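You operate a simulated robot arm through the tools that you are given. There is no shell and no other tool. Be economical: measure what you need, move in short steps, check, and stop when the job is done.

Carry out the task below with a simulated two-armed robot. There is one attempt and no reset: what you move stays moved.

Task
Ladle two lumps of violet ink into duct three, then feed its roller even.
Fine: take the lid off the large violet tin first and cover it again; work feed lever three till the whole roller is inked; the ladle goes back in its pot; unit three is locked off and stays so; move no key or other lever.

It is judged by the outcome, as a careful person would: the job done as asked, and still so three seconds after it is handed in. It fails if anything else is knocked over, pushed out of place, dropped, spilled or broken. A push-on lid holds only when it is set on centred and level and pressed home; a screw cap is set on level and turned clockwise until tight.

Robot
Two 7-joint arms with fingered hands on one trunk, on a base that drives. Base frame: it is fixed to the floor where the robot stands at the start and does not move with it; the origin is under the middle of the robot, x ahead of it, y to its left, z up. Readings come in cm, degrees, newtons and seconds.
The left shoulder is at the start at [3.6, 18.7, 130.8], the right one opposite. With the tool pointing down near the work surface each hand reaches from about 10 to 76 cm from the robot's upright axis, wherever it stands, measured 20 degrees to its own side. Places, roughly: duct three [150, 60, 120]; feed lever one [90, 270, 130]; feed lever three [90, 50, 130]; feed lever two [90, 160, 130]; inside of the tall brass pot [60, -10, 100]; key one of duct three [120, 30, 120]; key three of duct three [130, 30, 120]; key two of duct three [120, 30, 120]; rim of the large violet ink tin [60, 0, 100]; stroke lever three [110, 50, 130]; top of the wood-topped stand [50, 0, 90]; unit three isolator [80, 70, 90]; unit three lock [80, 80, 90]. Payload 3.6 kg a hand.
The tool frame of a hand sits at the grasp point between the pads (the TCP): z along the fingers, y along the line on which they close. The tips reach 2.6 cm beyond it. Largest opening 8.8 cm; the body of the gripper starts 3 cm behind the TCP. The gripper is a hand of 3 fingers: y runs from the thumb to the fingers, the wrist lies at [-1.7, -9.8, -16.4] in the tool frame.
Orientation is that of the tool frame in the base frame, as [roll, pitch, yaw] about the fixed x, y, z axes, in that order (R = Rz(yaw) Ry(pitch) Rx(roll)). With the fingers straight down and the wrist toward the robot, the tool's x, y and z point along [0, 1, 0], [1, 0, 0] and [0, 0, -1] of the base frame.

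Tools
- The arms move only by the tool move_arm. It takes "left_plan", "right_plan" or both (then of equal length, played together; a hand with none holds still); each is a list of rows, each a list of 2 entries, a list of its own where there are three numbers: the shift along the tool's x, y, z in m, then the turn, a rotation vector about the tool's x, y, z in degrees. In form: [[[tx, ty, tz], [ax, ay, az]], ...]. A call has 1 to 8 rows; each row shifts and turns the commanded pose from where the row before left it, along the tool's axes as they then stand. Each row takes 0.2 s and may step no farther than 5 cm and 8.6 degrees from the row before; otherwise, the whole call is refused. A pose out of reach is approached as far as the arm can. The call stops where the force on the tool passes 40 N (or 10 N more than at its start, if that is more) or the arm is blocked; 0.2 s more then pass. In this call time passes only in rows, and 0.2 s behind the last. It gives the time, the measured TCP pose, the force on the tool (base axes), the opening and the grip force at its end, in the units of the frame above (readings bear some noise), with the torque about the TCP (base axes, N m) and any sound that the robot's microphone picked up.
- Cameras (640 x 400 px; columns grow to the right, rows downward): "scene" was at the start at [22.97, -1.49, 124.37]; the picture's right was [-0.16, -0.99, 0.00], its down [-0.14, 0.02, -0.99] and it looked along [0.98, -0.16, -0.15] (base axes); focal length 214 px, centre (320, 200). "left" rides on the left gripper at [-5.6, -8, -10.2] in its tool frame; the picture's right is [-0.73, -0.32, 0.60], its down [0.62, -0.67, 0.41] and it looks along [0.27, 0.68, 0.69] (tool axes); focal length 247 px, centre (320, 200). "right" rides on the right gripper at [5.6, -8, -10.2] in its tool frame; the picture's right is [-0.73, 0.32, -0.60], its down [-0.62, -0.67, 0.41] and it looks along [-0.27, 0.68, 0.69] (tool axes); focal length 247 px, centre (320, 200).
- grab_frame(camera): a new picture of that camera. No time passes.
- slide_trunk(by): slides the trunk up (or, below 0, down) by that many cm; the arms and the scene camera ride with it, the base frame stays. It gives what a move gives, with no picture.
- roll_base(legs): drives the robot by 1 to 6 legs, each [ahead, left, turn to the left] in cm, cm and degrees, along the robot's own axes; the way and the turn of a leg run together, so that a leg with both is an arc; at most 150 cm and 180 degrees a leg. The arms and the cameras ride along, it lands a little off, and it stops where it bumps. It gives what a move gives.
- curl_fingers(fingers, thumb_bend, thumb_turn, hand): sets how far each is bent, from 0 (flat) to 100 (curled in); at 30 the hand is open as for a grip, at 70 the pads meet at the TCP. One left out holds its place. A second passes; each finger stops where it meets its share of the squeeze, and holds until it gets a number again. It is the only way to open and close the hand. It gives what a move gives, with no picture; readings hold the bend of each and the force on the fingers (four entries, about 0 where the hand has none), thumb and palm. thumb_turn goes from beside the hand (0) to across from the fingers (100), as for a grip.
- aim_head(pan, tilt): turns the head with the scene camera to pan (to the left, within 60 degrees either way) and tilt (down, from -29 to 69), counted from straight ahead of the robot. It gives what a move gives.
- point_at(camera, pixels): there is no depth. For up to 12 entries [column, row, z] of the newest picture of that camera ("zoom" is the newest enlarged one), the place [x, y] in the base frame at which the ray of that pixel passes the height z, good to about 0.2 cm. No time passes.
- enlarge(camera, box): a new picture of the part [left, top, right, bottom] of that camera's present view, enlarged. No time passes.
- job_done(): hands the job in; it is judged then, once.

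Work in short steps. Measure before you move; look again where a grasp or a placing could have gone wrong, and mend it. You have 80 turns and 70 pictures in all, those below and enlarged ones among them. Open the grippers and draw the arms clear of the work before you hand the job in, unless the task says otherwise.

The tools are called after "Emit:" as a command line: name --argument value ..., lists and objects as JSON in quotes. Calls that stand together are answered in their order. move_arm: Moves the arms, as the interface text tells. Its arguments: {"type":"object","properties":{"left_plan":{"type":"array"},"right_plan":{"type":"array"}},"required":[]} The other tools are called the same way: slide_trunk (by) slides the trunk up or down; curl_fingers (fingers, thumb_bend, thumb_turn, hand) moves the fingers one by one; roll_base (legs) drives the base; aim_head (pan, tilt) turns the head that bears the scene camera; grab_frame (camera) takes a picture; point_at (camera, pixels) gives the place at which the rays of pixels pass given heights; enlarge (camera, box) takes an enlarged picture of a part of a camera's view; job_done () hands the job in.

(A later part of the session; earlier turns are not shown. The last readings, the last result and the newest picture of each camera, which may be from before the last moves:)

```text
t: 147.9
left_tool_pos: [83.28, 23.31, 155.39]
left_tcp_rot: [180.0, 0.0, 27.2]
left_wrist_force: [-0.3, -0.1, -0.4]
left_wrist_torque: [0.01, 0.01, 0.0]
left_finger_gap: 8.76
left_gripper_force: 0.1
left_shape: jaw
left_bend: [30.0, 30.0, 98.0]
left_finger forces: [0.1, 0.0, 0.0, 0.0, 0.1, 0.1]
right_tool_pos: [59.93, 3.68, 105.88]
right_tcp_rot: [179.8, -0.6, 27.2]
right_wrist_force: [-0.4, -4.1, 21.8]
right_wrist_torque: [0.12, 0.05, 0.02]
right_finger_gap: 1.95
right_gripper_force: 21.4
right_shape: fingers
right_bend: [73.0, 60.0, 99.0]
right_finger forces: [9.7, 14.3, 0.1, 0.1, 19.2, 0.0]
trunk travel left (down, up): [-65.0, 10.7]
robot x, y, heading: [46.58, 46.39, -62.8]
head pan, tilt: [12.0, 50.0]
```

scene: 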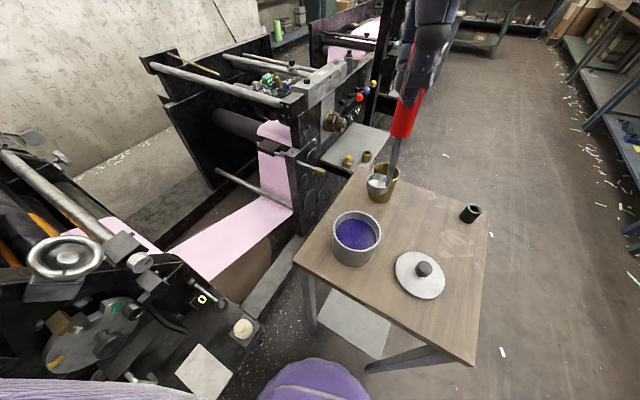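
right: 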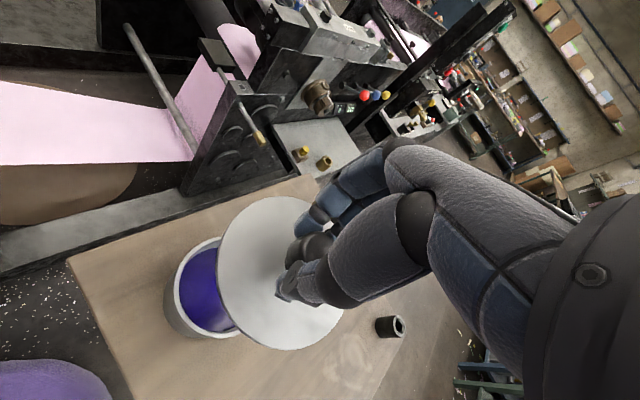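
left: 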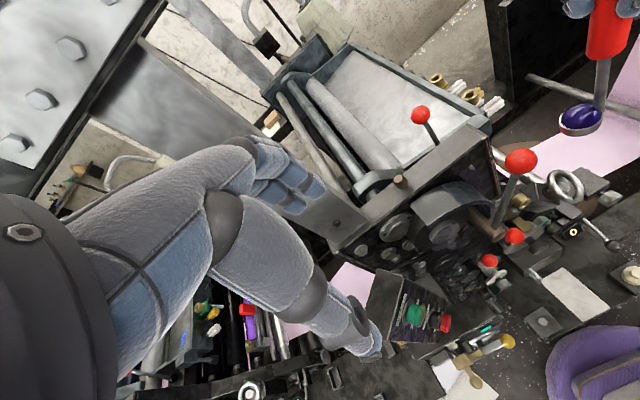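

Contact came at 106.5, the same height as the seated lid. I press twice to the force limit, then release and rise.

Emit:
move_arm --right_plan '[[[0, 0, 0.005], [0, 0, 0]], [[0, 0, 0.005], [0, 0, 0]], [[0, 0, 0.005], [0, 0, 0]]]'

Emit:
move_arm --right_plan '[[[0, 0, 0.005], [0, 0, 0]], [[0, 0, 0.005], [0, 0, 0]], [[0, 0, 0.005], [0, 0, 0]]]'

Emit:
move_arm --right_plan '[[[0, 0, -0.006], [0, 0, 0]]]'

Emit:
curl_fingers --hand "right" --fingers 30 --thumb_bend 30

Emit:
move_arm --right_plan '[[[0, 0, -0.03], [0, 0, 0]], [[0, 0, -0.03], [0, 0, 0]]]'

Emit:
enlarge --camera "right" --box '[140, 160, 380, 390]'

```text
t: 148.4
left_tool_pos: [83.13, 23.37, 155.42]
left_tcp_rot: [-179.8, 0.0, 27.1]
left_wrist_force: [0.2, 0.6, 0.0]
left_wrist_torque: [0.03, -0.03, 0.03]
left_finger_gap: 8.79
left_gripper_force: 0.0
left_shape: jaw
left_bend: [30.0, 30.0, 98.0]
left_finger forces: [0.0, 0.0, 0.0, 0.0, 0.0, 0.0]
right_tool_pos: [60.32, 3.48, 105.85]
right_tcp_rot: [179.3, -0.7, 27.1]
right_wrist_force: [-4.4, 2.4, 14.2]
right_wrist_torque: [0.15, 0.09, -0.02]
right_finger_gap: 2.02
right_gripper_force: 21.3
right_shape: fingers
right_bend: [74.0, 59.0, 98.0]
right_finger forces: [7.6, 12.7, 0.0, 0.0, 22.3, 0.0]
trunk travel left (down, up): [-65.0, 10.7]
robot x, y, heading: [46.52, 45.97, -62.8]
head pan, tilt: [12.0, 50.0]
stopped in row 2 (right hand): the force on the tool passed its limit (the readings are from after the stop); the commanded pose is now the measured one
```

```text
t: 148.8
left_tool_pos: [83.19, 23.2, 155.41]
left_tcp_rot: [-179.9, 0.0, 27.2]
left_wrist_force: [0.5, -0.9, 0.0]
left_wrist_torque: [0.01, 0.01, 0.02]
left_finger_gap: 8.78
left_gripper_force: 0.1
left_shape: jaw
left_bend: [30.0, 30.0, 98.0]
left_finger forces: [0.0, 0.0, 0.0, 0.0, 0.0, 0.0]
right_tool_pos: [60.57, 3.33, 105.81]
right_tcp_rot: [178.8, -1.1, 27.1]
right_wrist_force: [-8.5, 4.2, 20.8]
right_wrist_torque: [0.4, 0.3, 0.05]
right_finger_gap: 2.04
right_gripper_force: 23.0
right_shape: fingers
right_bend: [74.0, 59.0, 98.0]
right_finger forces: [5.8, 12.3, 0.0, 0.0, 27.6, 0.0]
trunk travel left (down, up): [-65.0, 10.7]
robot x, y, heading: [46.55, 46.71, -62.9]
head pan, tilt: [12.0, 50.0]
stopped in row 2 (right hand): the force on the tool passed its limit (the readings are from after the stop); the commanded pose is now the measured one
```

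```text
t: 149.2
left_tool_pos: [83.36, 23.1, 155.28]
left_tcp_rot: [-179.8, 0.0, 27.2]
left_wrist_force: [0.2, 0.3, -0.5]
left_wrist_torque: [0.01, 0.01, -0.04]
left_finger_gap: 8.79
left_gripper_force: 0.2
left_shape: jaw
left_bend: [30.0, 30.0, 98.0]
left_finger forces: [0.1, 0.0, 0.0, 0.0, 0.0, 0.0]
right_tool_pos: [60.46, 3.09, 106.15]
right_tcp_rot: [179.0, -0.7, 27.0]
right_wrist_force: [-0.4, 0.1, -0.8]
right_wrist_torque: [0.03, 0.05, 0.04]
right_finger_gap: 2.03
right_gripper_force: 18.7
right_shape: fingers
right_bend: [73.0, 59.0, 98.0]
right_finger forces: [8.5, 11.2, 0.0, 0.1, 18.7, 0.0]
trunk travel left (down, up): [-65.0, 10.7]
robot x, y, heading: [46.14, 46.48, -62.8]
head pan, tilt: [12.0, 50.0]
```

```text
t: 150.2
left_tool_pos: [83.34, 23.34, 155.32]
left_tcp_rot: [-179.8, 0.1, 27.2]
left_wrist_force: [-0.3, 0.5, 0.9]
left_wrist_torque: [0.02, -0.01, 0.0]
left_finger_gap: 8.75
left_gripper_force: 0.1
left_shape: jaw
left_bend: [30.0, 30.0, 98.0]
left_finger forces: [0.0, 0.1, 0.0, 0.0, 0.1, 0.1]
right_tool_pos: [60.58, 3.15, 106.25]
right_tcp_rot: [178.9, -0.9, 27.1]
right_wrist_force: [0.6, 0.2, 0.1]
right_wrist_torque: [-0.04, 0.0, -0.01]
right_finger_gap: 8.84
right_gripper_force: 0.0
right_shape: fingers
right_bend: [30.0, 30.0, 96.0]
right_finger forces: [0.0, 0.0, 0.1, 0.0, 0.0, 0.0]
trunk travel left (down, up): [-65.0, 10.7]
robot x, y, heading: [46.36, 46.48, -62.7]
head pan, tilt: [12.0, 50.0]
```

```text
t: 150.8
left_tool_pos: [83.28, 23.11, 155.34]
left_tcp_rot: [-179.9, 0.0, 27.2]
left_wrist_force: [-1.2, -0.4, 0.4]
left_wrist_torque: [-0.01, 0.0, 0.0]
left_finger_gap: 8.8
left_gripper_force: 0.0
left_shape: jaw
left_bend: [30.0, 30.0, 98.0]
left_finger forces: [0.1, 0.1, 0.0, 0.0, 0.1, 0.0]
right_tool_pos: [60.45, 3.44, 112.25]
right_tcp_rot: [178.9, -0.8, 27.1]
right_wrist_force: [-0.2, -0.7, -0.7]
right_wrist_torque: [-0.02, -0.03, -0.02]
right_finger_gap: 8.8
right_gripper_force: 0.1
right_shape: fingers
right_bend: [30.0, 30.0, 96.0]
right_finger forces: [0.0, 0.1, 0.0, 0.0, 0.0, 0.0]
trunk travel left (down, up): [-65.0, 10.7]
robot x, y, heading: [46.5, 46.53, -62.9]
head pan, tilt: [12.0, 50.0]
```

```text
1.74 times, centred on (260, 275) of right
```

zoom: 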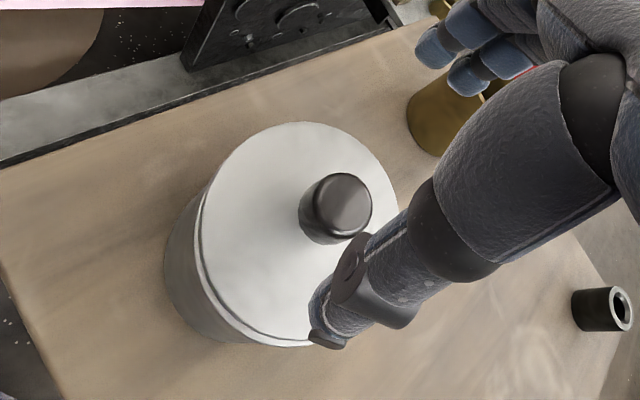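

The lid sits flush all round. I press once more on the knob with the closed hand to be sure, then open, rise, raise the trunk, and turn to the levers.

Emit:
curl_fingers --hand "right" --fingers 70 --thumb_bend 70

Emit:
move_arm --right_plan '[[[-0.0055, -0.0057, 0], [0, 0, 0]], [[0, 0, 0.025], [0, 0, 0]], [[0, 0, 0.008], [0, 0, 0]], [[0, 0, 0.006], [0, 0, 0]], [[0, 0, 0.006], [0, 0, 0]], [[0, 0, 0.006], [0, 0, 0]]]'

Emit:
move_arm --right_plan '[[[0, 0, -0.03], [0, 0, 0]], [[0, 0, -0.05], [0, 0, 0]], [[0, 0, -0.05], [0, 0, 0]], [[0, 0, -0.05], [0, 0, 0]], [[0, 0, -0.05], [0, 0, 0]], [[0, 0, -0.05], [0, 0, 0]], [[0, 0, -0.05], [0, 0, 0]]]'

Emit:
curl_fingers --hand "right" --fingers 30 --thumb_bend 30 --thumb_turn 98

Emit:
slide_trunk --by 10

Emit:
roll_base --legs '[[0, 0, 31], [0, 0, 32]]'

```text
t: 151.8
left_tool_pos: [83.31, 23.25, 155.41]
left_tcp_rot: [-179.9, 0.0, 27.1]
left_wrist_force: [-0.7, 0.7, -0.7]
left_wrist_torque: [0.01, -0.01, 0.0]
left_finger_gap: 8.79
left_gripper_force: 0.0
left_shape: jaw
left_bend: [30.0, 30.0, 98.0]
left_finger forces: [0.0, 0.1, 0.0, 0.0, 0.0, 0.0]
right_tool_pos: [60.5, 3.35, 112.22]
right_tcp_rot: [178.9, -0.8, 27.1]
right_wrist_force: [-0.1, 0.0, 0.4]
right_wrist_torque: [-0.05, 0.01, 0.03]
right_finger_gap: 0.32
right_gripper_force: 0.0
right_shape: fingers
right_bend: [70.0, 70.0, 100.0]
right_finger forces: [0.0, 0.0, 0.0, 0.0, 0.0, 0.0]
trunk travel left (down, up): [-65.0, 10.7]
robot x, y, heading: [46.61, 46.5, -62.9]
head pan, tilt: [12.0, 50.0]
```

```text
t: 153.0
left_tool_pos: [83.2, 23.19, 155.35]
left_tcp_rot: [-180.0, 0.0, 27.1]
left_wrist_force: [0.5, 0.4, -0.5]
left_wrist_torque: [0.01, 0.01, -0.01]
left_finger_gap: 8.78
left_gripper_force: 0.1
left_shape: jaw
left_bend: [30.0, 30.0, 98.0]
left_finger forces: [0.1, 0.0, 0.0, 0.0, 0.0, 0.0]
right_tool_pos: [60.22, 3.26, 109.03]
right_tcp_rot: [177.9, -1.7, 27.4]
right_wrist_force: [-5.3, 4.5, 23.5]
right_wrist_torque: [0.45, 0.24, 0.06]
right_finger_gap: 0.69
right_gripper_force: 12.2
right_shape: fingers
right_bend: [70.0, 69.0, 100.0]
right_finger forces: [0.1, 0.0, 0.1, 0.1, 23.0, 0.1]
trunk travel left (down, up): [-65.0, 10.7]
robot x, y, heading: [46.76, 46.62, -62.7]
head pan, tilt: [12.0, 50.0]
stopped in row 5 (right hand): the force on the tool passed its limit (the readings are from after the stop); the commanded pose is now the measured one
```

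```text
t: 154.6
left_tool_pos: [83.23, 23.29, 155.4]
left_tcp_rot: [-179.9, -0.1, 27.2]
left_wrist_force: [0.0, -0.4, -0.8]
left_wrist_torque: [0.0, -0.01, -0.03]
left_finger_gap: 8.77
left_gripper_force: 0.1
left_shape: jaw
left_bend: [30.0, 30.0, 98.0]
left_finger forces: [0.0, 0.0, 0.0, 0.1, 0.0, 0.0]
right_tool_pos: [58.81, 3.77, 141.9]
right_tcp_rot: [178.3, -1.4, 27.3]
right_wrist_force: [-0.1, 0.0, 0.3]
right_wrist_torque: [0.01, 0.0, -0.01]
right_finger_gap: 0.3
right_gripper_force: 0.0
right_shape: fingers
right_bend: [70.0, 70.0, 100.0]
right_finger forces: [0.1, 0.0, 0.0, 0.0, 0.0, 0.0]
trunk travel left (down, up): [-65.0, 10.7]
robot x, y, heading: [46.65, 46.66, -63.0]
head pan, tilt: [12.0, 50.0]
```

```text
t: 155.6
left_tool_pos: [83.29, 23.23, 155.25]
left_tcp_rot: [-179.9, 0.0, 27.2]
left_wrist_force: [-0.2, -0.6, 0.1]
left_wrist_torque: [-0.01, 0.03, 0.0]
left_finger_gap: 8.78
left_gripper_force: 0.1
left_shape: jaw
left_bend: [30.0, 30.0, 98.0]
left_finger forces: [0.0, 0.1, 0.2, 0.0, 0.0, 0.0]
right_tool_pos: [58.82, 3.72, 141.81]
right_tcp_rot: [178.3, -1.4, 27.3]
right_wrist_force: [0.1, 0.3, 0.0]
right_wrist_torque: [0.0, 0.01, 0.04]
right_finger_gap: 8.82
right_gripper_force: 0.1
right_shape: fingers
right_bend: [30.0, 30.0, 96.0]
right_finger forces: [0.0, 0.1, 0.1, 0.0, 0.1, 0.0]
trunk travel left (down, up): [-65.0, 10.7]
robot x, y, heading: [46.54, 46.05, -63.1]
head pan, tilt: [12.0, 50.0]
```

```text
t: 156.9
left_tool_pos: [83.3, 23.22, 165.26]
left_tcp_rot: [-179.9, 0.0, 27.2]
left_wrist_force: [-0.5, 0.3, 0.1]
left_wrist_torque: [-0.03, -0.01, -0.03]
left_finger_gap: 8.76
left_gripper_force: 0.0
left_shape: jaw
left_bend: [30.0, 30.0, 98.0]
left_finger forces: [0.0, 0.0, 0.0, 0.0, 0.1, 0.1]
right_tool_pos: [58.9, 3.82, 151.63]
right_tcp_rot: [178.4, -1.5, 27.4]
right_wrist_force: [-0.3, 0.1, 0.1]
right_wrist_torque: [-0.04, -0.04, 0.03]
right_finger_gap: 8.79
right_gripper_force: 0.1
right_shape: fingers
right_bend: [30.0, 30.0, 96.0]
right_finger forces: [0.0, 0.1, 0.0, 0.0, 0.0, 0.0]
trunk travel left (down, up): [-75.0, 0.7]
robot x, y, heading: [46.26, 46.46, -62.9]
head pan, tilt: [12.0, 50.0]
```

```text
t: 160.4
left_tool_pos: [83.66, 69.25, 165.39]
left_tcp_rot: [-179.9, 0.0, 91.0]
left_wrist_force: [-0.1, -0.2, -0.2]
left_wrist_torque: [0.01, -0.01, 0.03]
left_finger_gap: 8.78
left_gripper_force: 0.2
left_shape: jaw
left_bend: [30.0, 30.0, 98.0]
left_finger forces: [0.0, 0.0, 0.0, 0.0, 0.0, 0.0]
right_tool_pos: [90.13, 38.91, 151.56]
right_tcp_rot: [178.4, -1.3, 91.0]
right_wrist_force: [0.4, -0.8, -0.2]
right_wrist_torque: [-0.03, 0.02, -0.01]
right_finger_gap: 8.82
right_gripper_force: 0.1
right_shape: fingers
right_bend: [30.0, 30.0, 96.0]
right_finger forces: [0.1, 0.0, 0.0, 0.0, 0.0, 0.1]
trunk travel left (down, up): [-75.0, 0.7]
robot x, y, heading: [46.51, 46.42, 1.1]
head pan, tilt: [12.0, 50.0]
```

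I move over the feed-lever knob, triangulated at [94.0,48.3,137.5], lower to 138.6 and close on it.

Emit:
move_arm --right_plan '[[[0.047, 0.02, 0], [0, 0, 0]], [[0.047, 0.019, 0], [0, 0, 0]], [[0, 0, 0.05], [0, 0, 0]], [[0, 0, 0.05], [0, 0, 0]], [[0, 0, 0.015], [0, 0, 0]], [[0, 0, 0.014], [0, 0, 0]]]'

Emit:
curl_fingers --hand "right" --fingers 75 --thumb_bend 75

```text
refused: row 1 steps farther than a row can; nothing moved
```

```text
t: 161.4
left_tool_pos: [83.51, 69.32, 165.31]
left_tcp_rot: [-179.9, 0.1, 90.9]
left_wrist_force: [0.7, 0.5, 0.0]
left_wrist_torque: [-0.03, 0.03, -0.01]
left_finger_gap: 8.77
left_gripper_force: 0.0
left_shape: jaw
left_bend: [30.0, 30.0, 98.0]
left_finger forces: [0.1, 0.1, 0.0, 0.0, 0.0, 0.1]
right_tool_pos: [90.13, 38.83, 151.62]
right_tcp_rot: [178.3, -1.4, 91.0]
right_wrist_force: [0.7, 0.3, 0.6]
right_wrist_torque: [0.02, 0.0, -0.01]
right_finger_gap: 0.0
right_gripper_force: 0.2
right_shape: fingers
right_bend: [74.0, 72.0, 100.0]
right_finger forces: [0.1, 0.0, 0.0, 0.0, 0.1, 0.1]
trunk travel left (down, up): [-75.0, 0.7]
robot x, y, heading: [46.59, 46.67, 0.9]
head pan, tilt: [12.0, 50.0]
```

The row was too long; nothing moved. I reopen, go in shorter rows, and close on the knob.

Emit:
curl_fingers --hand "right" --fingers 30 --thumb_bend 30 --thumb_turn 98

Emit:
move_arm --right_plan '[[[0.0315, 0.0133, 0], [0, 0, 0]], [[0.0315, 0.0133, 0], [0, 0, 0]], [[0.0315, 0.0133, 0], [0, 0, 0]], [[0, 0, 0.05], [0, 0, 0]], [[0, 0, 0.05], [0, 0, 0]], [[0, 0, 0.015], [0, 0, 0]], [[0, 0, 0.014], [0, 0, 0]]]'

Emit:
curl_fingers --hand "right" --fingers 75 --thumb_bend 75

```text
t: 162.4
left_tool_pos: [83.57, 69.31, 165.23]
left_tcp_rot: [180.0, 0.0, 90.9]
left_wrist_force: [0.9, 0.0, 0.7]
left_wrist_torque: [0.0, 0.0, 0.0]
left_finger_gap: 8.78
left_gripper_force: 0.0
left_shape: jaw
left_bend: [30.0, 30.0, 98.0]
left_finger forces: [0.0, 0.0, 0.0, 0.1, 0.1, 0.1]
right_tool_pos: [90.2, 38.78, 151.63]
right_tcp_rot: [178.4, -1.4, 91.0]
right_wrist_force: [0.1, 0.2, 0.1]
right_wrist_torque: [0.0, -0.01, 0.0]
right_finger_gap: 8.83
right_gripper_force: 0.1
right_shape: fingers
right_bend: [30.0, 30.0, 96.0]
right_finger forces: [0.1, 0.1, 0.0, 0.0, 0.1, 0.0]
trunk travel left (down, up): [-75.0, 0.7]
robot x, y, heading: [46.57, 46.63, 0.9]
head pan, tilt: [12.0, 50.0]
```

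```text
t: 164.0
left_tool_pos: [83.57, 69.24, 165.32]
left_tcp_rot: [-179.9, -0.1, 91.0]
left_wrist_force: [0.7, 0.3, 0.0]
left_wrist_torque: [0.02, 0.0, 0.0]
left_finger_gap: 8.78
left_gripper_force: 0.0
left_shape: jaw
left_bend: [30.0, 30.0, 98.0]
left_finger forces: [0.0, 0.1, 0.1, 0.0, 0.0, 0.0]
right_tool_pos: [94.54, 48.73, 138.81]
right_tcp_rot: [178.3, -1.3, 90.9]
right_wrist_force: [0.8, 0.5, 0.2]
right_wrist_torque: [0.03, -0.01, -0.03]
right_finger_gap: 8.85
right_gripper_force: 0.0
right_shape: fingers
right_bend: [30.0, 30.0, 96.0]
right_finger forces: [0.0, 0.0, 0.0, 0.0, 0.0, 0.0]
trunk travel left (down, up): [-75.0, 0.7]
robot x, y, heading: [46.55, 46.66, 0.7]
head pan, tilt: [12.0, 50.0]
```

```text
t: 165.0
left_tool_pos: [83.56, 69.42, 165.34]
left_tcp_rot: [-179.9, 0.1, 90.9]
left_wrist_force: [-0.5, -0.1, 0.1]
left_wrist_torque: [0.01, 0.0, 0.0]
left_finger_gap: 8.74
left_gripper_force: 0.1
left_shape: jaw
left_bend: [30.0, 30.0, 98.0]
left_finger forces: [0.1, 0.0, 0.1, 0.0, 0.0, 0.0]
right_tool_pos: [94.27, 48.96, 139.0]
right_tcp_rot: [178.3, -1.4, 91.1]
right_wrist_force: [-6.9, 3.8, -10.2]
right_wrist_torque: [0.1, 0.01, 0.16]
right_finger_gap: 2.45
right_gripper_force: 20.0
right_shape: fingers
right_bend: [64.0, 59.0, 98.0]
right_finger forces: [0.1, 18.3, 0.0, 0.1, 21.6, 0.0]
trunk travel left (down, up): [-75.0, 0.7]
robot x, y, heading: [46.5, 46.17, 0.7]
head pan, tilt: [12.0, 50.0]
```

Knob gripped (gap 2.45, 20 N). I try a stroke to the left along the estimated arc, then back to the right, reading forces.

Emit:
move_arm --right_plan '[[[0.02, 0, -0.006], [0, 0, 0]], [[0.02, 0, -0.005], [0, 0, 0]], [[0.02, 0, -0.003], [0, 0, 0]]]'

Emit:
move_arm --right_plan '[[[-0.02, 0, 0.003], [0, 0, 0]], [[-0.02, 0, 0.005], [0, 0, 0]], [[-0.02, 0, 0.006], [0, 0, 0]], [[-0.02, 0, 0.008], [0, 0, 0]], [[-0.02, 0, 0.01], [0, 0, 0]]]'

```text
t: 165.8
left_tool_pos: [83.76, 69.48, 165.21]
left_tcp_rot: [-179.8, 0.0, 90.9]
left_wrist_force: [0.0, 0.5, -0.5]
left_wrist_torque: [-0.01, 0.01, 0.02]
left_finger_gap: 8.8
left_gripper_force: 0.0
left_shape: jaw
left_bend: [30.0, 30.0, 98.0]
left_finger forces: [0.1, 0.0, 0.1, 0.1, 0.0, 0.0]
right_tool_pos: [94.25, 54.53, 140.29]
right_tcp_rot: [178.8, -1.0, 91.0]
right_wrist_force: [-3.5, -0.6, -31.8]
right_wrist_torque: [-0.02, -0.2, 0.1]
right_finger_gap: 2.54
right_gripper_force: 20.9
right_shape: fingers
right_bend: [64.0, 59.0, 97.0]
right_finger forces: [0.0, 20.9, 0.0, 0.0, 21.5, 0.0]
trunk travel left (down, up): [-75.0, 0.7]
robot x, y, heading: [46.59, 46.41, 0.7]
head pan, tilt: [12.0, 50.0]
```

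```text
t: 167.0
left_tool_pos: [83.61, 68.55, 165.32]
left_tcp_rot: [-179.7, -0.3, 90.7]
left_wrist_force: [-0.3, -0.6, 0.1]
left_wrist_torque: [0.05, 0.02, 0.02]
left_finger_gap: 8.79
left_gripper_force: 0.0
left_shape: jaw
left_bend: [30.0, 30.0, 98.0]
left_finger forces: [0.0, 0.0, 0.1, 0.1, 0.0, 0.0]
right_tool_pos: [94.54, 43.92, 136.85]
right_tcp_rot: [178.2, -1.3, 90.7]
right_wrist_force: [-0.4, -0.2, -0.1]
right_wrist_torque: [0.04, 0.04, 0.03]
right_finger_gap: 0.0
right_gripper_force: 0.1
right_shape: fingers
right_bend: [74.0, 72.0, 100.0]
right_finger forces: [0.0, 0.0, 0.0, 0.1, 0.0, 0.1]
trunk travel left (down, up): [-75.0, 0.7]
robot x, y, heading: [46.15, 46.08, 1.2]
head pan, tilt: [12.0, 50.0]
```

The left stroke moved the lever (pulling up too much, −32 N), and on return the fingers slipped off to the right. I look once to see where the knob is and how the roller looks.

Emit:
aim_head --pan 0 --tilt 35

Emit:
grab_frame --camera "scene"

Emit:
point_at --camera "scene" --pixels '[[303, 170, 137], [303, 170, 138]]'

```text
t: 167.8
left_tool_pos: [83.56, 69.04, 165.34]
left_tcp_rot: [-179.8, 0.0, 90.9]
left_wrist_force: [-0.2, 0.3, 0.5]
left_wrist_torque: [0.0, 0.01, 0.01]
left_finger_gap: 8.76
left_gripper_force: 0.0
left_shape: jaw
left_bend: [30.0, 30.0, 98.0]
left_finger forces: [0.1, 0.1, 0.0, 0.1, 0.1, 0.0]
right_tool_pos: [94.36, 44.7, 136.95]
right_tcp_rot: [178.3, -1.4, 91.1]
right_wrist_force: [-0.4, 0.6, 1.0]
right_wrist_torque: [0.0, 0.04, 0.05]
right_finger_gap: 0.01
right_gripper_force: 0.2
right_shape: fingers
right_bend: [74.0, 72.0, 100.0]
right_finger forces: [0.0, 0.0, 0.1, 0.1, 0.1, 0.1]
trunk travel left (down, up): [-75.0, 0.7]
robot x, y, heading: [46.28, 46.08, 0.8]
head pan, tilt: [0.0, 35.0]
```

```text
0 pictures are left
```

scene: 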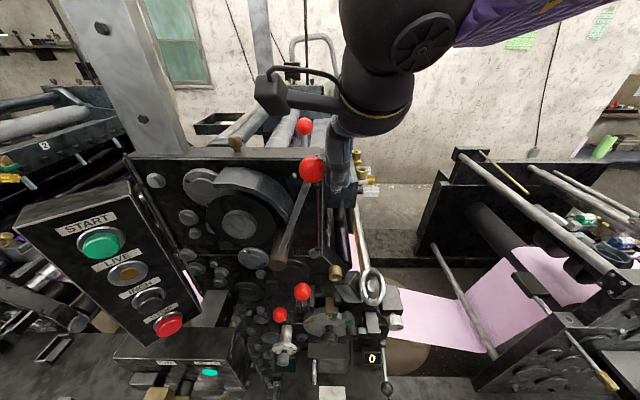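

```text
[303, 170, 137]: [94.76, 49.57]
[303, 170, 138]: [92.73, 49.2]
```

The knob at (312,169) is back at its rest, [94.2,48.2,137.3]; hub near [95.5,55,117.5], so the stroke runs leftward with radius ≈21 cm. I rise, open, re-centre and grip again slightly lower.

Emit:
move_arm --right_plan '[[[0, 0, -0.04], [0, 0, 0]], [[0, 0, -0.04], [0, 0, 0]], [[0, 0, -0.03], [0, 0, 0]]]'

Emit:
curl_fingers --hand "right" --fingers 30 --thumb_bend 30 --thumb_turn 98

Emit:
move_arm --right_plan '[[[0.02, 0, 0], [0, 0, 0]], [[0.018, 0, 0], [0, 0, 0]], [[0, 0, 0.04], [0, 0, 0]], [[0, 0, 0.04], [0, 0, 0]], [[0, 0, 0.016], [0, 0, 0]]]'

Emit:
curl_fingers --hand "right" --fingers 85 --thumb_bend 80

```text
t: 168.6
left_tool_pos: [83.55, 69.37, 165.23]
left_tcp_rot: [-179.9, 0.0, 90.9]
left_wrist_force: [0.4, 0.1, -0.1]
left_wrist_torque: [0.01, -0.03, -0.01]
left_finger_gap: 8.79
left_gripper_force: 0.1
left_shape: jaw
left_bend: [30.0, 30.0, 98.0]
left_finger forces: [0.0, 0.1, 0.0, 0.0, 0.1, 0.1]
right_tool_pos: [94.21, 44.63, 148.07]
right_tcp_rot: [178.4, -1.4, 91.0]
right_wrist_force: [-0.5, -0.4, 0.1]
right_wrist_torque: [0.01, -0.01, 0.01]
right_finger_gap: 0.0
right_gripper_force: 0.1
right_shape: fingers
right_bend: [74.0, 72.0, 100.0]
right_finger forces: [0.0, 0.0, 0.1, 0.0, 0.0, 0.0]
trunk travel left (down, up): [-75.0, 0.7]
robot x, y, heading: [46.42, 46.37, 1.1]
head pan, tilt: [0.0, 35.0]
```

```text
t: 169.6
left_tool_pos: [83.47, 69.39, 165.37]
left_tcp_rot: [-179.9, -0.1, 90.9]
left_wrist_force: [-0.4, -0.2, -0.2]
left_wrist_torque: [0.0, -0.02, -0.02]
left_finger_gap: 8.77
left_gripper_force: 0.2
left_shape: jaw
left_bend: [30.0, 30.0, 98.0]
left_finger forces: [0.0, 0.0, 0.1, 0.0, 0.0, 0.0]
right_tool_pos: [94.29, 44.53, 148.04]
right_tcp_rot: [178.3, -1.4, 91.0]
right_wrist_force: [0.5, -0.1, 0.1]
right_wrist_torque: [-0.02, 0.02, 0.02]
right_finger_gap: 8.82
right_gripper_force: 0.0
right_shape: fingers
right_bend: [30.0, 30.0, 96.0]
right_finger forces: [0.1, 0.0, 0.1, 0.0, 0.0, 0.0]
trunk travel left (down, up): [-75.0, 0.7]
robot x, y, heading: [46.51, 46.5, 1.0]
head pan, tilt: [0.0, 35.0]
```

```text
t: 170.8
left_tool_pos: [83.57, 69.38, 165.32]
left_tcp_rot: [-179.9, -0.1, 91.0]
left_wrist_force: [-0.7, -0.9, 0.4]
left_wrist_torque: [0.01, 0.01, -0.04]
left_finger_gap: 8.78
left_gripper_force: 0.0
left_shape: jaw
left_bend: [30.0, 30.0, 98.0]
left_finger forces: [0.0, 0.0, 0.1, 0.1, 0.0, 0.0]
right_tool_pos: [94.49, 48.64, 138.85]
right_tcp_rot: [178.3, -1.5, 91.0]
right_wrist_force: [0.3, -0.1, -0.9]
right_wrist_torque: [-0.03, -0.01, 0.0]
right_finger_gap: 8.84
right_gripper_force: 0.0
right_shape: fingers
right_bend: [30.0, 30.0, 96.0]
right_finger forces: [0.1, 0.0, 0.1, 0.0, 0.1, 0.0]
trunk travel left (down, up): [-75.0, 0.7]
robot x, y, heading: [46.5, 46.8, 0.9]
head pan, tilt: [0.0, 35.0]
```

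```text
t: 171.8
left_tool_pos: [83.5, 69.41, 165.29]
left_tcp_rot: [-179.8, 0.0, 90.9]
left_wrist_force: [-0.1, 0.4, 1.0]
left_wrist_torque: [-0.01, 0.01, -0.02]
left_finger_gap: 8.8
left_gripper_force: 0.0
left_shape: jaw
left_bend: [30.0, 30.0, 98.0]
left_finger forces: [0.1, 0.1, 0.1, 0.0, 0.0, 0.1]
right_tool_pos: [94.33, 48.59, 138.87]
right_tcp_rot: [178.5, -1.4, 91.2]
right_wrist_force: [-8.1, 4.0, -12.1]
right_wrist_torque: [0.09, 0.0, 0.18]
right_finger_gap: 2.33
right_gripper_force: 22.6
right_shape: fingers
right_bend: [66.0, 61.0, 98.0]
right_finger forces: [1.9, 17.2, 0.0, 0.1, 26.7, 0.0]
trunk travel left (down, up): [-75.0, 0.7]
robot x, y, heading: [46.32, 46.38, 1.1]
head pan, tilt: [0.0, 35.0]
5 turns are left
```

Gripped again (gap 2.3, 26 N), caging below the ball's equator. I do a left stroke along the arc, return, then two more full strokes, reading forces each time.

Emit:
move_arm --right_plan '[[[0.0, 0, 0.003], [0, 0, 0]], [[0.0284, 0, -0.0066], [0, 0, 0]], [[0.0292, 0, -0.0026], [0, 0, 0]], [[0.0294, 0, 0.0015], [0, 0, 0]]]'

Emit:
move_arm --right_plan '[[[-0.0294, 0, -0.0015], [0, 0, 0]], [[-0.0292, 0, 0.0026], [0, 0, 0]], [[-0.0264, 0, 0.006], [0, 0, 0]]]'

Emit:
move_arm --right_plan '[[[0.0264, 0, -0.006], [0, 0, 0]], [[0.0292, 0, -0.0026], [0, 0, 0]], [[0.0294, 0, 0.0015], [0, 0, 0]], [[-0.0294, 0, -0.0015], [0, 0, 0]], [[-0.0292, 0, 0.0026], [0, 0, 0]], [[-0.0264, 0, 0.006], [0, 0, 0]]]'

Emit:
move_arm --right_plan '[[[0.0264, 0, -0.006], [0, 0, 0]], [[0.0292, 0, -0.0026], [0, 0, 0]], [[0.0294, 0, 0.0015], [0, 0, 0]], [[-0.0294, 0, -0.0015], [0, 0, 0]], [[-0.0292, 0, 0.0026], [0, 0, 0]], [[-0.0264, 0, 0.006], [0, 0, 0]]]'

```text
t: 172.8
left_tool_pos: [83.56, 69.22, 165.26]
left_tcp_rot: [-179.8, -0.1, 90.9]
left_wrist_force: [-0.2, 0.7, 0.6]
left_wrist_torque: [-0.01, -0.01, 0.03]
left_finger_gap: 8.82
left_gripper_force: 0.0
left_shape: jaw
left_bend: [30.0, 30.0, 98.0]
left_finger forces: [0.1, 0.1, 0.1, 0.1, 0.1, 0.0]
right_tool_pos: [94.3, 57.36, 139.45]
right_tcp_rot: [178.4, -1.2, 90.9]
right_wrist_force: [-8.0, -4.7, -13.4]
right_wrist_torque: [-0.31, -0.12, -0.05]
right_finger_gap: 2.2
right_gripper_force: 23.7
right_shape: fingers
right_bend: [67.0, 62.0, 97.0]
right_finger forces: [10.1, 10.4, 0.1, 0.0, 26.6, 0.0]
trunk travel left (down, up): [-75.0, 0.7]
robot x, y, heading: [46.39, 46.85, 1.0]
head pan, tilt: [0.0, 35.0]
```

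```text
t: 173.6
left_tool_pos: [83.47, 69.38, 165.22]
left_tcp_rot: [-179.9, -0.1, 90.9]
left_wrist_force: [-0.5, 0.4, -0.3]
left_wrist_torque: [-0.02, 0.01, 0.02]
left_finger_gap: 8.78
left_gripper_force: 0.0
left_shape: jaw
left_bend: [30.0, 30.0, 98.0]
left_finger forces: [0.1, 0.0, 0.0, 0.1, 0.0, 0.0]
right_tool_pos: [94.27, 48.84, 138.55]
right_tcp_rot: [178.3, -1.5, 91.0]
right_wrist_force: [-6.3, 3.9, -8.0]
right_wrist_torque: [0.26, 0.18, 0.16]
right_finger_gap: 2.08
right_gripper_force: 21.6
right_shape: fingers
right_bend: [67.0, 65.0, 98.0]
right_finger forces: [1.1, 20.0, 0.0, 0.0, 22.1, 0.0]
trunk travel left (down, up): [-75.0, 0.7]
robot x, y, heading: [46.66, 46.59, 0.7]
head pan, tilt: [0.0, 35.0]
```

```text
t: 175.0
left_tool_pos: [83.59, 69.35, 165.38]
left_tcp_rot: [-179.9, 0.0, 91.0]
left_wrist_force: [0.5, 0.1, 0.1]
left_wrist_torque: [-0.01, 0.01, 0.02]
left_finger_gap: 8.76
left_gripper_force: 0.1
left_shape: jaw
left_bend: [30.0, 30.0, 98.0]
left_finger forces: [0.1, 0.0, 0.0, 0.0, 0.0, 0.1]
right_tool_pos: [93.95, 48.6, 138.27]
right_tcp_rot: [178.2, -1.5, 91.0]
right_wrist_force: [0.5, 1.3, -5.3]
right_wrist_torque: [0.2, 0.07, 0.2]
right_finger_gap: 1.75
right_gripper_force: 21.7
right_shape: fingers
right_bend: [66.0, 68.0, 98.0]
right_finger forces: [0.9, 22.8, 0.0, 0.1, 20.2, 0.1]
trunk travel left (down, up): [-75.0, 0.7]
robot x, y, heading: [45.99, 46.4, 1.0]
head pan, tilt: [0.0, 35.0]
```

```text
t: 176.4
left_tool_pos: [83.49, 69.49, 165.29]
left_tcp_rot: [-179.9, 0.1, 91.0]
left_wrist_force: [-0.6, -0.1, 0.8]
left_wrist_torque: [0.0, 0.01, -0.01]
left_finger_gap: 8.77
left_gripper_force: 0.0
left_shape: jaw
left_bend: [30.0, 30.0, 98.0]
left_finger forces: [0.0, 0.0, 0.1, 0.0, 0.0, 0.1]
right_tool_pos: [93.98, 48.76, 138.39]
right_tcp_rot: [178.3, -1.4, 91.2]
right_wrist_force: [-5.2, 5.4, -12.0]
right_wrist_torque: [0.3, 0.16, 0.18]
right_finger_gap: 1.7
right_gripper_force: 22.5
right_shape: fingers
right_bend: [66.0, 67.0, 98.0]
right_finger forces: [1.3, 21.6, 0.1, 0.0, 21.5, 0.1]
trunk travel left (down, up): [-75.0, 0.7]
robot x, y, heading: [46.55, 46.52, 1.0]
head pan, tilt: [0.0, 35.0]
4 turns are left
```

The lever works freely through each 9 cm stroke with low force. I now make ten strokes, regrip, and ten more to carry the roller right round.

Emit:
move_arm --right_plan '[[[0.0264, 0, -0.006], [0, 0, 0]], [[0.0292, 0, -0.0026], [0, 0, 0]], [[0.0294, 0, 0.0015], [0, 0, 0]], [[-0.0294, 0, -0.0015], [0, 0, 0]], [[-0.0292, 0, 0.0026], [0, 0, 0]], [[-0.0264, 0, 0.006], [0, 0, 0]]]'

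Emit:
move_arm --right_plan '[[[0.0264, 0, -0.006], [0, 0, 0]], [[0.0292, 0, -0.0026], [0, 0, 0]], [[0.0294, 0, 0.0015], [0, 0, 0]], [[-0.0294, 0, -0.0015], [0, 0, 0]], [[-0.0292, 0, 0.0026], [0, 0, 0]], [[-0.0264, 0, 0.006], [0, 0, 0]]]'

Emit:
move_arm --right_plan '[[[0.0264, 0, -0.006], [0, 0, 0]], [[0.0292, 0, -0.0026], [0, 0, 0]], [[0.0294, 0, 0.0015], [0, 0, 0]], [[-0.0294, 0, -0.0015], [0, 0, 0]], [[-0.0292, 0, 0.0026], [0, 0, 0]], [[-0.0264, 0, 0.006], [0, 0, 0]]]'

Emit:
move_arm --right_plan '[[[0.0264, 0, -0.006], [0, 0, 0]], [[0.0292, 0, -0.0026], [0, 0, 0]], [[0.0294, 0, 0.0015], [0, 0, 0]], [[-0.0294, 0, -0.0015], [0, 0, 0]], [[-0.0292, 0, 0.0026], [0, 0, 0]], [[-0.0264, 0, 0.006], [0, 0, 0]]]'

Emit:
move_arm --right_plan '[[[0.0264, 0, -0.006], [0, 0, 0]], [[0.0292, 0, -0.0026], [0, 0, 0]], [[0.0294, 0, 0.0015], [0, 0, 0]], [[-0.0294, 0, -0.0015], [0, 0, 0]], [[-0.0292, 0, 0.0026], [0, 0, 0]], [[-0.0264, 0, 0.006], [0, 0, 0]]]'

Emit:
curl_fingers --hand "right" --fingers 40 --thumb_bend 40 --thumb_turn 98

Emit:
move_arm --right_plan '[[[-0.003, 0.002, -0.002], [0, 0, 0]]]'

Emit:
curl_fingers --hand "right" --fingers 85 --thumb_bend 80

Emit:
move_arm --right_plan '[[[0.0264, 0, -0.006], [0, 0, 0]], [[0.0292, 0, -0.0026], [0, 0, 0]], [[0.0294, 0, 0.0015], [0, 0, 0]], [[-0.0294, 0, -0.0015], [0, 0, 0]], [[-0.0292, 0, 0.0026], [0, 0, 0]], [[-0.0264, 0, 0.006], [0, 0, 0]]]'

Emit:
move_arm --right_plan '[[[0.0264, 0, -0.006], [0, 0, 0]], [[0.0292, 0, -0.0026], [0, 0, 0]], [[0.0294, 0, 0.0015], [0, 0, 0]], [[-0.0294, 0, -0.0015], [0, 0, 0]], [[-0.0292, 0, 0.0026], [0, 0, 0]], [[-0.0264, 0, 0.006], [0, 0, 0]]]'

Emit:
move_arm --right_plan '[[[0.0264, 0, -0.006], [0, 0, 0]], [[0.0292, 0, -0.0026], [0, 0, 0]], [[0.0294, 0, 0.0015], [0, 0, 0]], [[-0.0294, 0, -0.0015], [0, 0, 0]], [[-0.0292, 0, 0.0026], [0, 0, 0]], [[-0.0264, 0, 0.006], [0, 0, 0]]]'

Emit:
move_arm --right_plan '[[[0.0264, 0, -0.006], [0, 0, 0]], [[0.0292, 0, -0.0026], [0, 0, 0]], [[0.0294, 0, 0.0015], [0, 0, 0]], [[-0.0294, 0, -0.0015], [0, 0, 0]], [[-0.0292, 0, 0.0026], [0, 0, 0]], [[-0.0264, 0, 0.006], [0, 0, 0]]]'

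Emit:
move_arm --right_plan '[[[0.0264, 0, -0.006], [0, 0, 0]], [[0.0292, 0, -0.0026], [0, 0, 0]], [[0.0294, 0, 0.0015], [0, 0, 0]], [[-0.0294, 0, -0.0015], [0, 0, 0]], [[-0.0292, 0, 0.0026], [0, 0, 0]], [[-0.0264, 0, 0.006], [0, 0, 0]]]'

```text
t: 177.8
left_tool_pos: [83.47, 69.44, 165.29]
left_tcp_rot: [-179.9, 0.1, 90.9]
left_wrist_force: [-0.3, -0.4, -1.2]
left_wrist_torque: [0.01, -0.02, -0.05]
left_finger_gap: 8.76
left_gripper_force: 0.1
left_shape: jaw
left_bend: [30.0, 30.0, 98.0]
left_finger forces: [0.1, 0.0, 0.0, 0.1, 0.0, 0.0]
right_tool_pos: [94.13, 48.72, 138.43]
right_tcp_rot: [178.5, -1.5, 91.2]
right_wrist_force: [-12.0, 7.7, -16.3]
right_wrist_torque: [0.28, 0.22, 0.15]
right_finger_gap: 1.7
right_gripper_force: 23.6
right_shape: fingers
right_bend: [67.0, 66.0, 97.0]
right_finger forces: [1.8, 19.9, 0.0, 0.0, 25.1, 0.1]
trunk travel left (down, up): [-75.0, 0.7]
robot x, y, heading: [46.48, 46.41, 1.2]
head pan, tilt: [0.0, 35.0]
```

```text
t: 179.2
left_tool_pos: [83.54, 69.51, 165.29]
left_tcp_rot: [-179.9, 0.2, 90.9]
left_wrist_force: [-0.2, 0.2, -0.1]
left_wrist_torque: [-0.03, -0.03, 0.04]
left_finger_gap: 8.8
left_gripper_force: 0.0
left_shape: jaw
left_bend: [30.0, 30.0, 98.0]
left_finger forces: [0.0, 0.0, 0.0, 0.0, 0.1, 0.0]
right_tool_pos: [94.12, 48.83, 138.31]
right_tcp_rot: [178.5, -1.3, 91.2]
right_wrist_force: [-6.2, 8.5, -21.9]
right_wrist_torque: [0.36, 0.11, 0.18]
right_finger_gap: 1.72
right_gripper_force: 23.4
right_shape: fingers
right_bend: [68.0, 66.0, 97.0]
right_finger forces: [2.7, 21.3, 0.1, 0.1, 23.0, 0.0]
trunk travel left (down, up): [-75.0, 0.7]
robot x, y, heading: [46.23, 46.47, 0.9]
head pan, tilt: [0.0, 35.0]
```

```text
t: 180.6
left_tool_pos: [83.48, 69.45, 165.36]
left_tcp_rot: [-179.9, 0.0, 91.0]
left_wrist_force: [0.0, 0.1, 0.0]
left_wrist_torque: [0.01, 0.01, -0.03]
left_finger_gap: 8.77
left_gripper_force: 0.1
left_shape: jaw
left_bend: [30.0, 30.0, 98.0]
left_finger forces: [0.1, 0.0, 0.0, 0.0, 0.0, 0.1]
right_tool_pos: [94.15, 49.04, 138.57]
right_tcp_rot: [178.4, -1.5, 91.1]
right_wrist_force: [-9.6, 6.6, -17.7]
right_wrist_torque: [0.36, 0.16, 0.14]
right_finger_gap: 1.71
right_gripper_force: 23.4
right_shape: fingers
right_bend: [68.0, 66.0, 97.0]
right_finger forces: [2.3, 21.0, 0.1, 0.0, 23.7, 0.1]
trunk travel left (down, up): [-75.0, 0.7]
robot x, y, heading: [46.59, 46.39, 0.9]
head pan, tilt: [0.0, 35.0]
```

```text
t: 182.0
left_tool_pos: [83.21, 69.42, 165.35]
left_tcp_rot: [-180.0, -0.1, 90.9]
left_wrist_force: [-0.7, 1.0, -0.5]
left_wrist_torque: [0.03, 0.01, -0.03]
left_finger_gap: 8.77
left_gripper_force: 0.2
left_shape: jaw
left_bend: [30.0, 30.0, 98.0]
left_finger forces: [0.0, 0.0, 0.0, 0.0, 0.1, 0.0]
right_tool_pos: [94.12, 48.96, 138.15]
right_tcp_rot: [178.2, -1.5, 91.1]
right_wrist_force: [-11.9, 1.4, -4.3]
right_wrist_torque: [0.23, 0.27, 0.13]
right_finger_gap: 1.58
right_gripper_force: 23.1
right_shape: fingers
right_bend: [68.0, 67.0, 97.0]
right_finger forces: [0.7, 19.5, 0.0, 0.0, 25.6, 0.1]
trunk travel left (down, up): [-75.0, 0.7]
robot x, y, heading: [46.76, 46.43, 1.0]
head pan, tilt: [0.0, 35.0]
```

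```text
t: 183.4
left_tool_pos: [83.4, 69.56, 165.34]
left_tcp_rot: [-180.0, 0.0, 90.9]
left_wrist_force: [-0.2, -0.7, -0.3]
left_wrist_torque: [0.0, 0.01, 0.01]
left_finger_gap: 8.77
left_gripper_force: 0.2
left_shape: jaw
left_bend: [30.0, 30.0, 98.0]
left_finger forces: [0.1, 0.0, 0.1, 0.1, 0.0, 0.1]
right_tool_pos: [94.25, 48.93, 138.29]
right_tcp_rot: [178.6, -1.4, 91.2]
right_wrist_force: [-11.3, 7.3, -17.9]
right_wrist_torque: [0.3, 0.15, 0.12]
right_finger_gap: 1.6
right_gripper_force: 23.4
right_shape: fingers
right_bend: [69.0, 67.0, 97.0]
right_finger forces: [0.9, 20.6, 0.0, 0.0, 24.7, 0.0]
trunk travel left (down, up): [-75.0, 0.7]
robot x, y, heading: [46.41, 46.48, 0.9]
head pan, tilt: [0.0, 35.0]
```

```text
t: 184.4
left_tool_pos: [83.62, 69.25, 165.32]
left_tcp_rot: [-179.8, -0.1, 91.0]
left_wrist_force: [-0.2, -0.5, -0.4]
left_wrist_torque: [0.0, -0.01, 0.01]
left_finger_gap: 8.74
left_gripper_force: 0.0
left_shape: jaw
left_bend: [30.0, 30.0, 98.0]
left_finger forces: [0.0, 0.0, 0.1, 0.0, 0.0, 0.1]
right_tool_pos: [94.46, 48.61, 138.37]
right_tcp_rot: [178.3, -1.4, 90.9]
right_wrist_force: [0.3, 0.0, 0.1]
right_wrist_torque: [0.03, -0.01, -0.02]
right_finger_gap: 6.66
right_gripper_force: 0.1
right_shape: fingers
right_bend: [40.0, 40.0, 97.0]
right_finger forces: [0.0, 0.1, 0.0, 0.0, 0.0, 0.1]
trunk travel left (down, up): [-75.0, 0.7]
robot x, y, heading: [46.62, 46.71, 0.8]
head pan, tilt: [0.0, 35.0]
```

```text
t: 184.8
left_tool_pos: [83.68, 69.24, 165.32]
left_tcp_rot: [-180.0, 0.1, 90.9]
left_wrist_force: [-0.7, 0.0, 0.4]
left_wrist_torque: [0.0, -0.01, -0.03]
left_finger_gap: 8.79
left_gripper_force: 0.0
left_shape: jaw
left_bend: [30.0, 30.0, 98.0]
left_finger forces: [0.1, 0.0, 0.0, 0.1, 0.0, 0.0]
right_tool_pos: [94.67, 48.44, 138.77]
right_tcp_rot: [178.2, -1.4, 91.1]
right_wrist_force: [-0.2, 0.1, 0.8]
right_wrist_torque: [0.01, -0.01, 0.0]
right_finger_gap: 6.64
right_gripper_force: 0.0
right_shape: fingers
right_bend: [40.0, 40.0, 97.0]
right_finger forces: [0.1, 0.1, 0.0, 0.0, 0.0, 0.0]
trunk travel left (down, up): [-75.0, 0.7]
robot x, y, heading: [46.3, 46.25, 0.8]
head pan, tilt: [0.0, 35.0]
```

```text
t: 185.8
left_tool_pos: [83.39, 69.5, 165.43]
left_tcp_rot: [-179.9, 0.1, 90.8]
left_wrist_force: [0.3, -0.3, 0.9]
left_wrist_torque: [0.01, -0.05, 0.03]
left_finger_gap: 8.79
left_gripper_force: 0.1
left_shape: jaw
left_bend: [30.0, 30.0, 98.0]
left_finger forces: [0.1, 0.0, 0.1, 0.1, 0.0, 0.1]
right_tool_pos: [94.44, 48.63, 138.65]
right_tcp_rot: [178.3, -1.3, 91.3]
right_wrist_force: [-10.4, 4.7, -14.3]
right_wrist_torque: [0.11, -0.04, 0.16]
right_finger_gap: 2.1
right_gripper_force: 24.5
right_shape: fingers
right_bend: [68.0, 62.0, 98.0]
right_finger forces: [2.1, 18.2, 0.0, 0.1, 28.3, 0.0]
trunk travel left (down, up): [-75.0, 0.7]
robot x, y, heading: [46.15, 46.54, 0.8]
head pan, tilt: [0.0, 35.0]
```

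```text
t: 187.2
left_tool_pos: [83.39, 69.5, 165.38]
left_tcp_rot: [-179.8, 0.2, 90.8]
left_wrist_force: [-0.7, 0.1, -0.7]
left_wrist_torque: [-0.01, -0.02, 0.05]
left_finger_gap: 8.78
left_gripper_force: 0.1
left_shape: jaw
left_bend: [30.0, 30.0, 98.0]
left_finger forces: [0.0, 0.0, 0.1, 0.0, 0.0, 0.0]
right_tool_pos: [94.4, 48.61, 138.52]
right_tcp_rot: [178.4, -1.4, 91.0]
right_wrist_force: [-9.0, 6.2, -16.3]
right_wrist_torque: [0.33, 0.13, 0.16]
right_finger_gap: 2.05
right_gripper_force: 23.4
right_shape: fingers
right_bend: [68.0, 64.0, 97.0]
right_finger forces: [1.9, 20.3, 0.0, 0.0, 24.6, 0.0]
trunk travel left (down, up): [-75.0, 0.7]
robot x, y, heading: [46.65, 46.71, 1.0]
head pan, tilt: [0.0, 35.0]
```

```text
t: 188.6
left_tool_pos: [83.35, 69.29, 165.43]
left_tcp_rot: [180.0, 0.0, 90.9]
left_wrist_force: [0.3, -0.6, 0.2]
left_wrist_torque: [0.02, -0.01, -0.04]
left_finger_gap: 8.79
left_gripper_force: 0.0
left_shape: jaw
left_bend: [30.0, 30.0, 98.0]
left_finger forces: [0.1, 0.1, 0.0, 0.0, 0.1, 0.0]
right_tool_pos: [94.4, 48.76, 138.58]
right_tcp_rot: [178.3, -1.5, 91.0]
right_wrist_force: [-12.3, 2.8, -6.3]
right_wrist_torque: [0.29, 0.25, 0.12]
right_finger_gap: 1.93
right_gripper_force: 23.7
right_shape: fingers
right_bend: [69.0, 64.0, 98.0]
right_finger forces: [1.1, 20.0, 0.1, 0.0, 26.3, 0.1]
trunk travel left (down, up): [-75.0, 0.7]
robot x, y, heading: [46.1, 46.44, 0.9]
head pan, tilt: [0.0, 35.0]
```

```text
t: 190.0
left_tool_pos: [83.3, 69.4, 165.32]
left_tcp_rot: [179.9, 0.1, 90.9]
left_wrist_force: [0.0, 0.0, -0.7]
left_wrist_torque: [0.03, 0.06, 0.0]
left_finger_gap: 8.77
left_gripper_force: 0.0
left_shape: jaw
left_bend: [30.0, 30.0, 98.0]
left_finger forces: [0.1, 0.0, 0.0, 0.0, 0.1, 0.0]
right_tool_pos: [94.38, 48.78, 138.5]
right_tcp_rot: [178.5, -1.5, 91.2]
right_wrist_force: [-16.7, 5.6, -14.2]
right_wrist_torque: [0.38, 0.25, 0.14]
right_finger_gap: 1.93
right_gripper_force: 24.8
right_shape: fingers
right_bend: [69.0, 64.0, 97.0]
right_finger forces: [1.6, 18.9, 0.0, 0.0, 28.2, 0.1]
trunk travel left (down, up): [-75.0, 0.7]
robot x, y, heading: [46.22, 46.47, 1.0]
head pan, tilt: [0.0, 35.0]
```

```text
t: 191.4
left_tool_pos: [83.21, 69.53, 165.33]
left_tcp_rot: [-180.0, 0.1, 91.1]
left_wrist_force: [-0.5, 0.1, 0.5]
left_wrist_torque: [-0.02, -0.02, -0.02]
left_finger_gap: 8.77
left_gripper_force: 0.1
left_shape: jaw
left_bend: [30.0, 30.0, 98.0]
left_finger forces: [0.0, 0.0, 0.1, 0.1, 0.1, 0.0]
right_tool_pos: [94.36, 48.92, 138.7]
right_tcp_rot: [178.7, -1.6, 91.2]
right_wrist_force: [-13.4, 8.7, -23.8]
right_wrist_torque: [0.38, 0.02, 0.13]
right_finger_gap: 2.0
right_gripper_force: 25.2
right_shape: fingers
right_bend: [69.0, 64.0, 97.0]
right_finger forces: [3.8, 19.3, 0.1, 0.0, 27.3, 0.0]
trunk travel left (down, up): [-75.0, 0.7]
robot x, y, heading: [46.41, 46.46, 0.6]
head pan, tilt: [0.0, 35.0]
```

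```text
t: 192.8
left_tool_pos: [83.41, 69.42, 165.36]
left_tcp_rot: [-180.0, 0.0, 90.9]
left_wrist_force: [0.3, 0.4, -0.5]
left_wrist_torque: [-0.03, -0.01, -0.02]
left_finger_gap: 8.78
left_gripper_force: 0.1
left_shape: jaw
left_bend: [30.0, 30.0, 98.0]
left_finger forces: [0.1, 0.0, 0.0, 0.1, 0.0, 0.2]
right_tool_pos: [94.28, 48.41, 138.61]
right_tcp_rot: [178.6, -1.5, 91.1]
right_wrist_force: [-11.5, 6.9, -19.4]
right_wrist_torque: [0.36, 0.12, 0.15]
right_finger_gap: 2.01
right_gripper_force: 24.1
right_shape: fingers
right_bend: [69.0, 64.0, 97.0]
right_finger forces: [2.8, 20.3, 0.0, 0.1, 25.8, 0.0]
trunk travel left (down, up): [-75.0, 0.7]
robot x, y, heading: [46.54, 46.37, 0.7]
head pan, tilt: [0.0, 35.0]
3 turns are left
```

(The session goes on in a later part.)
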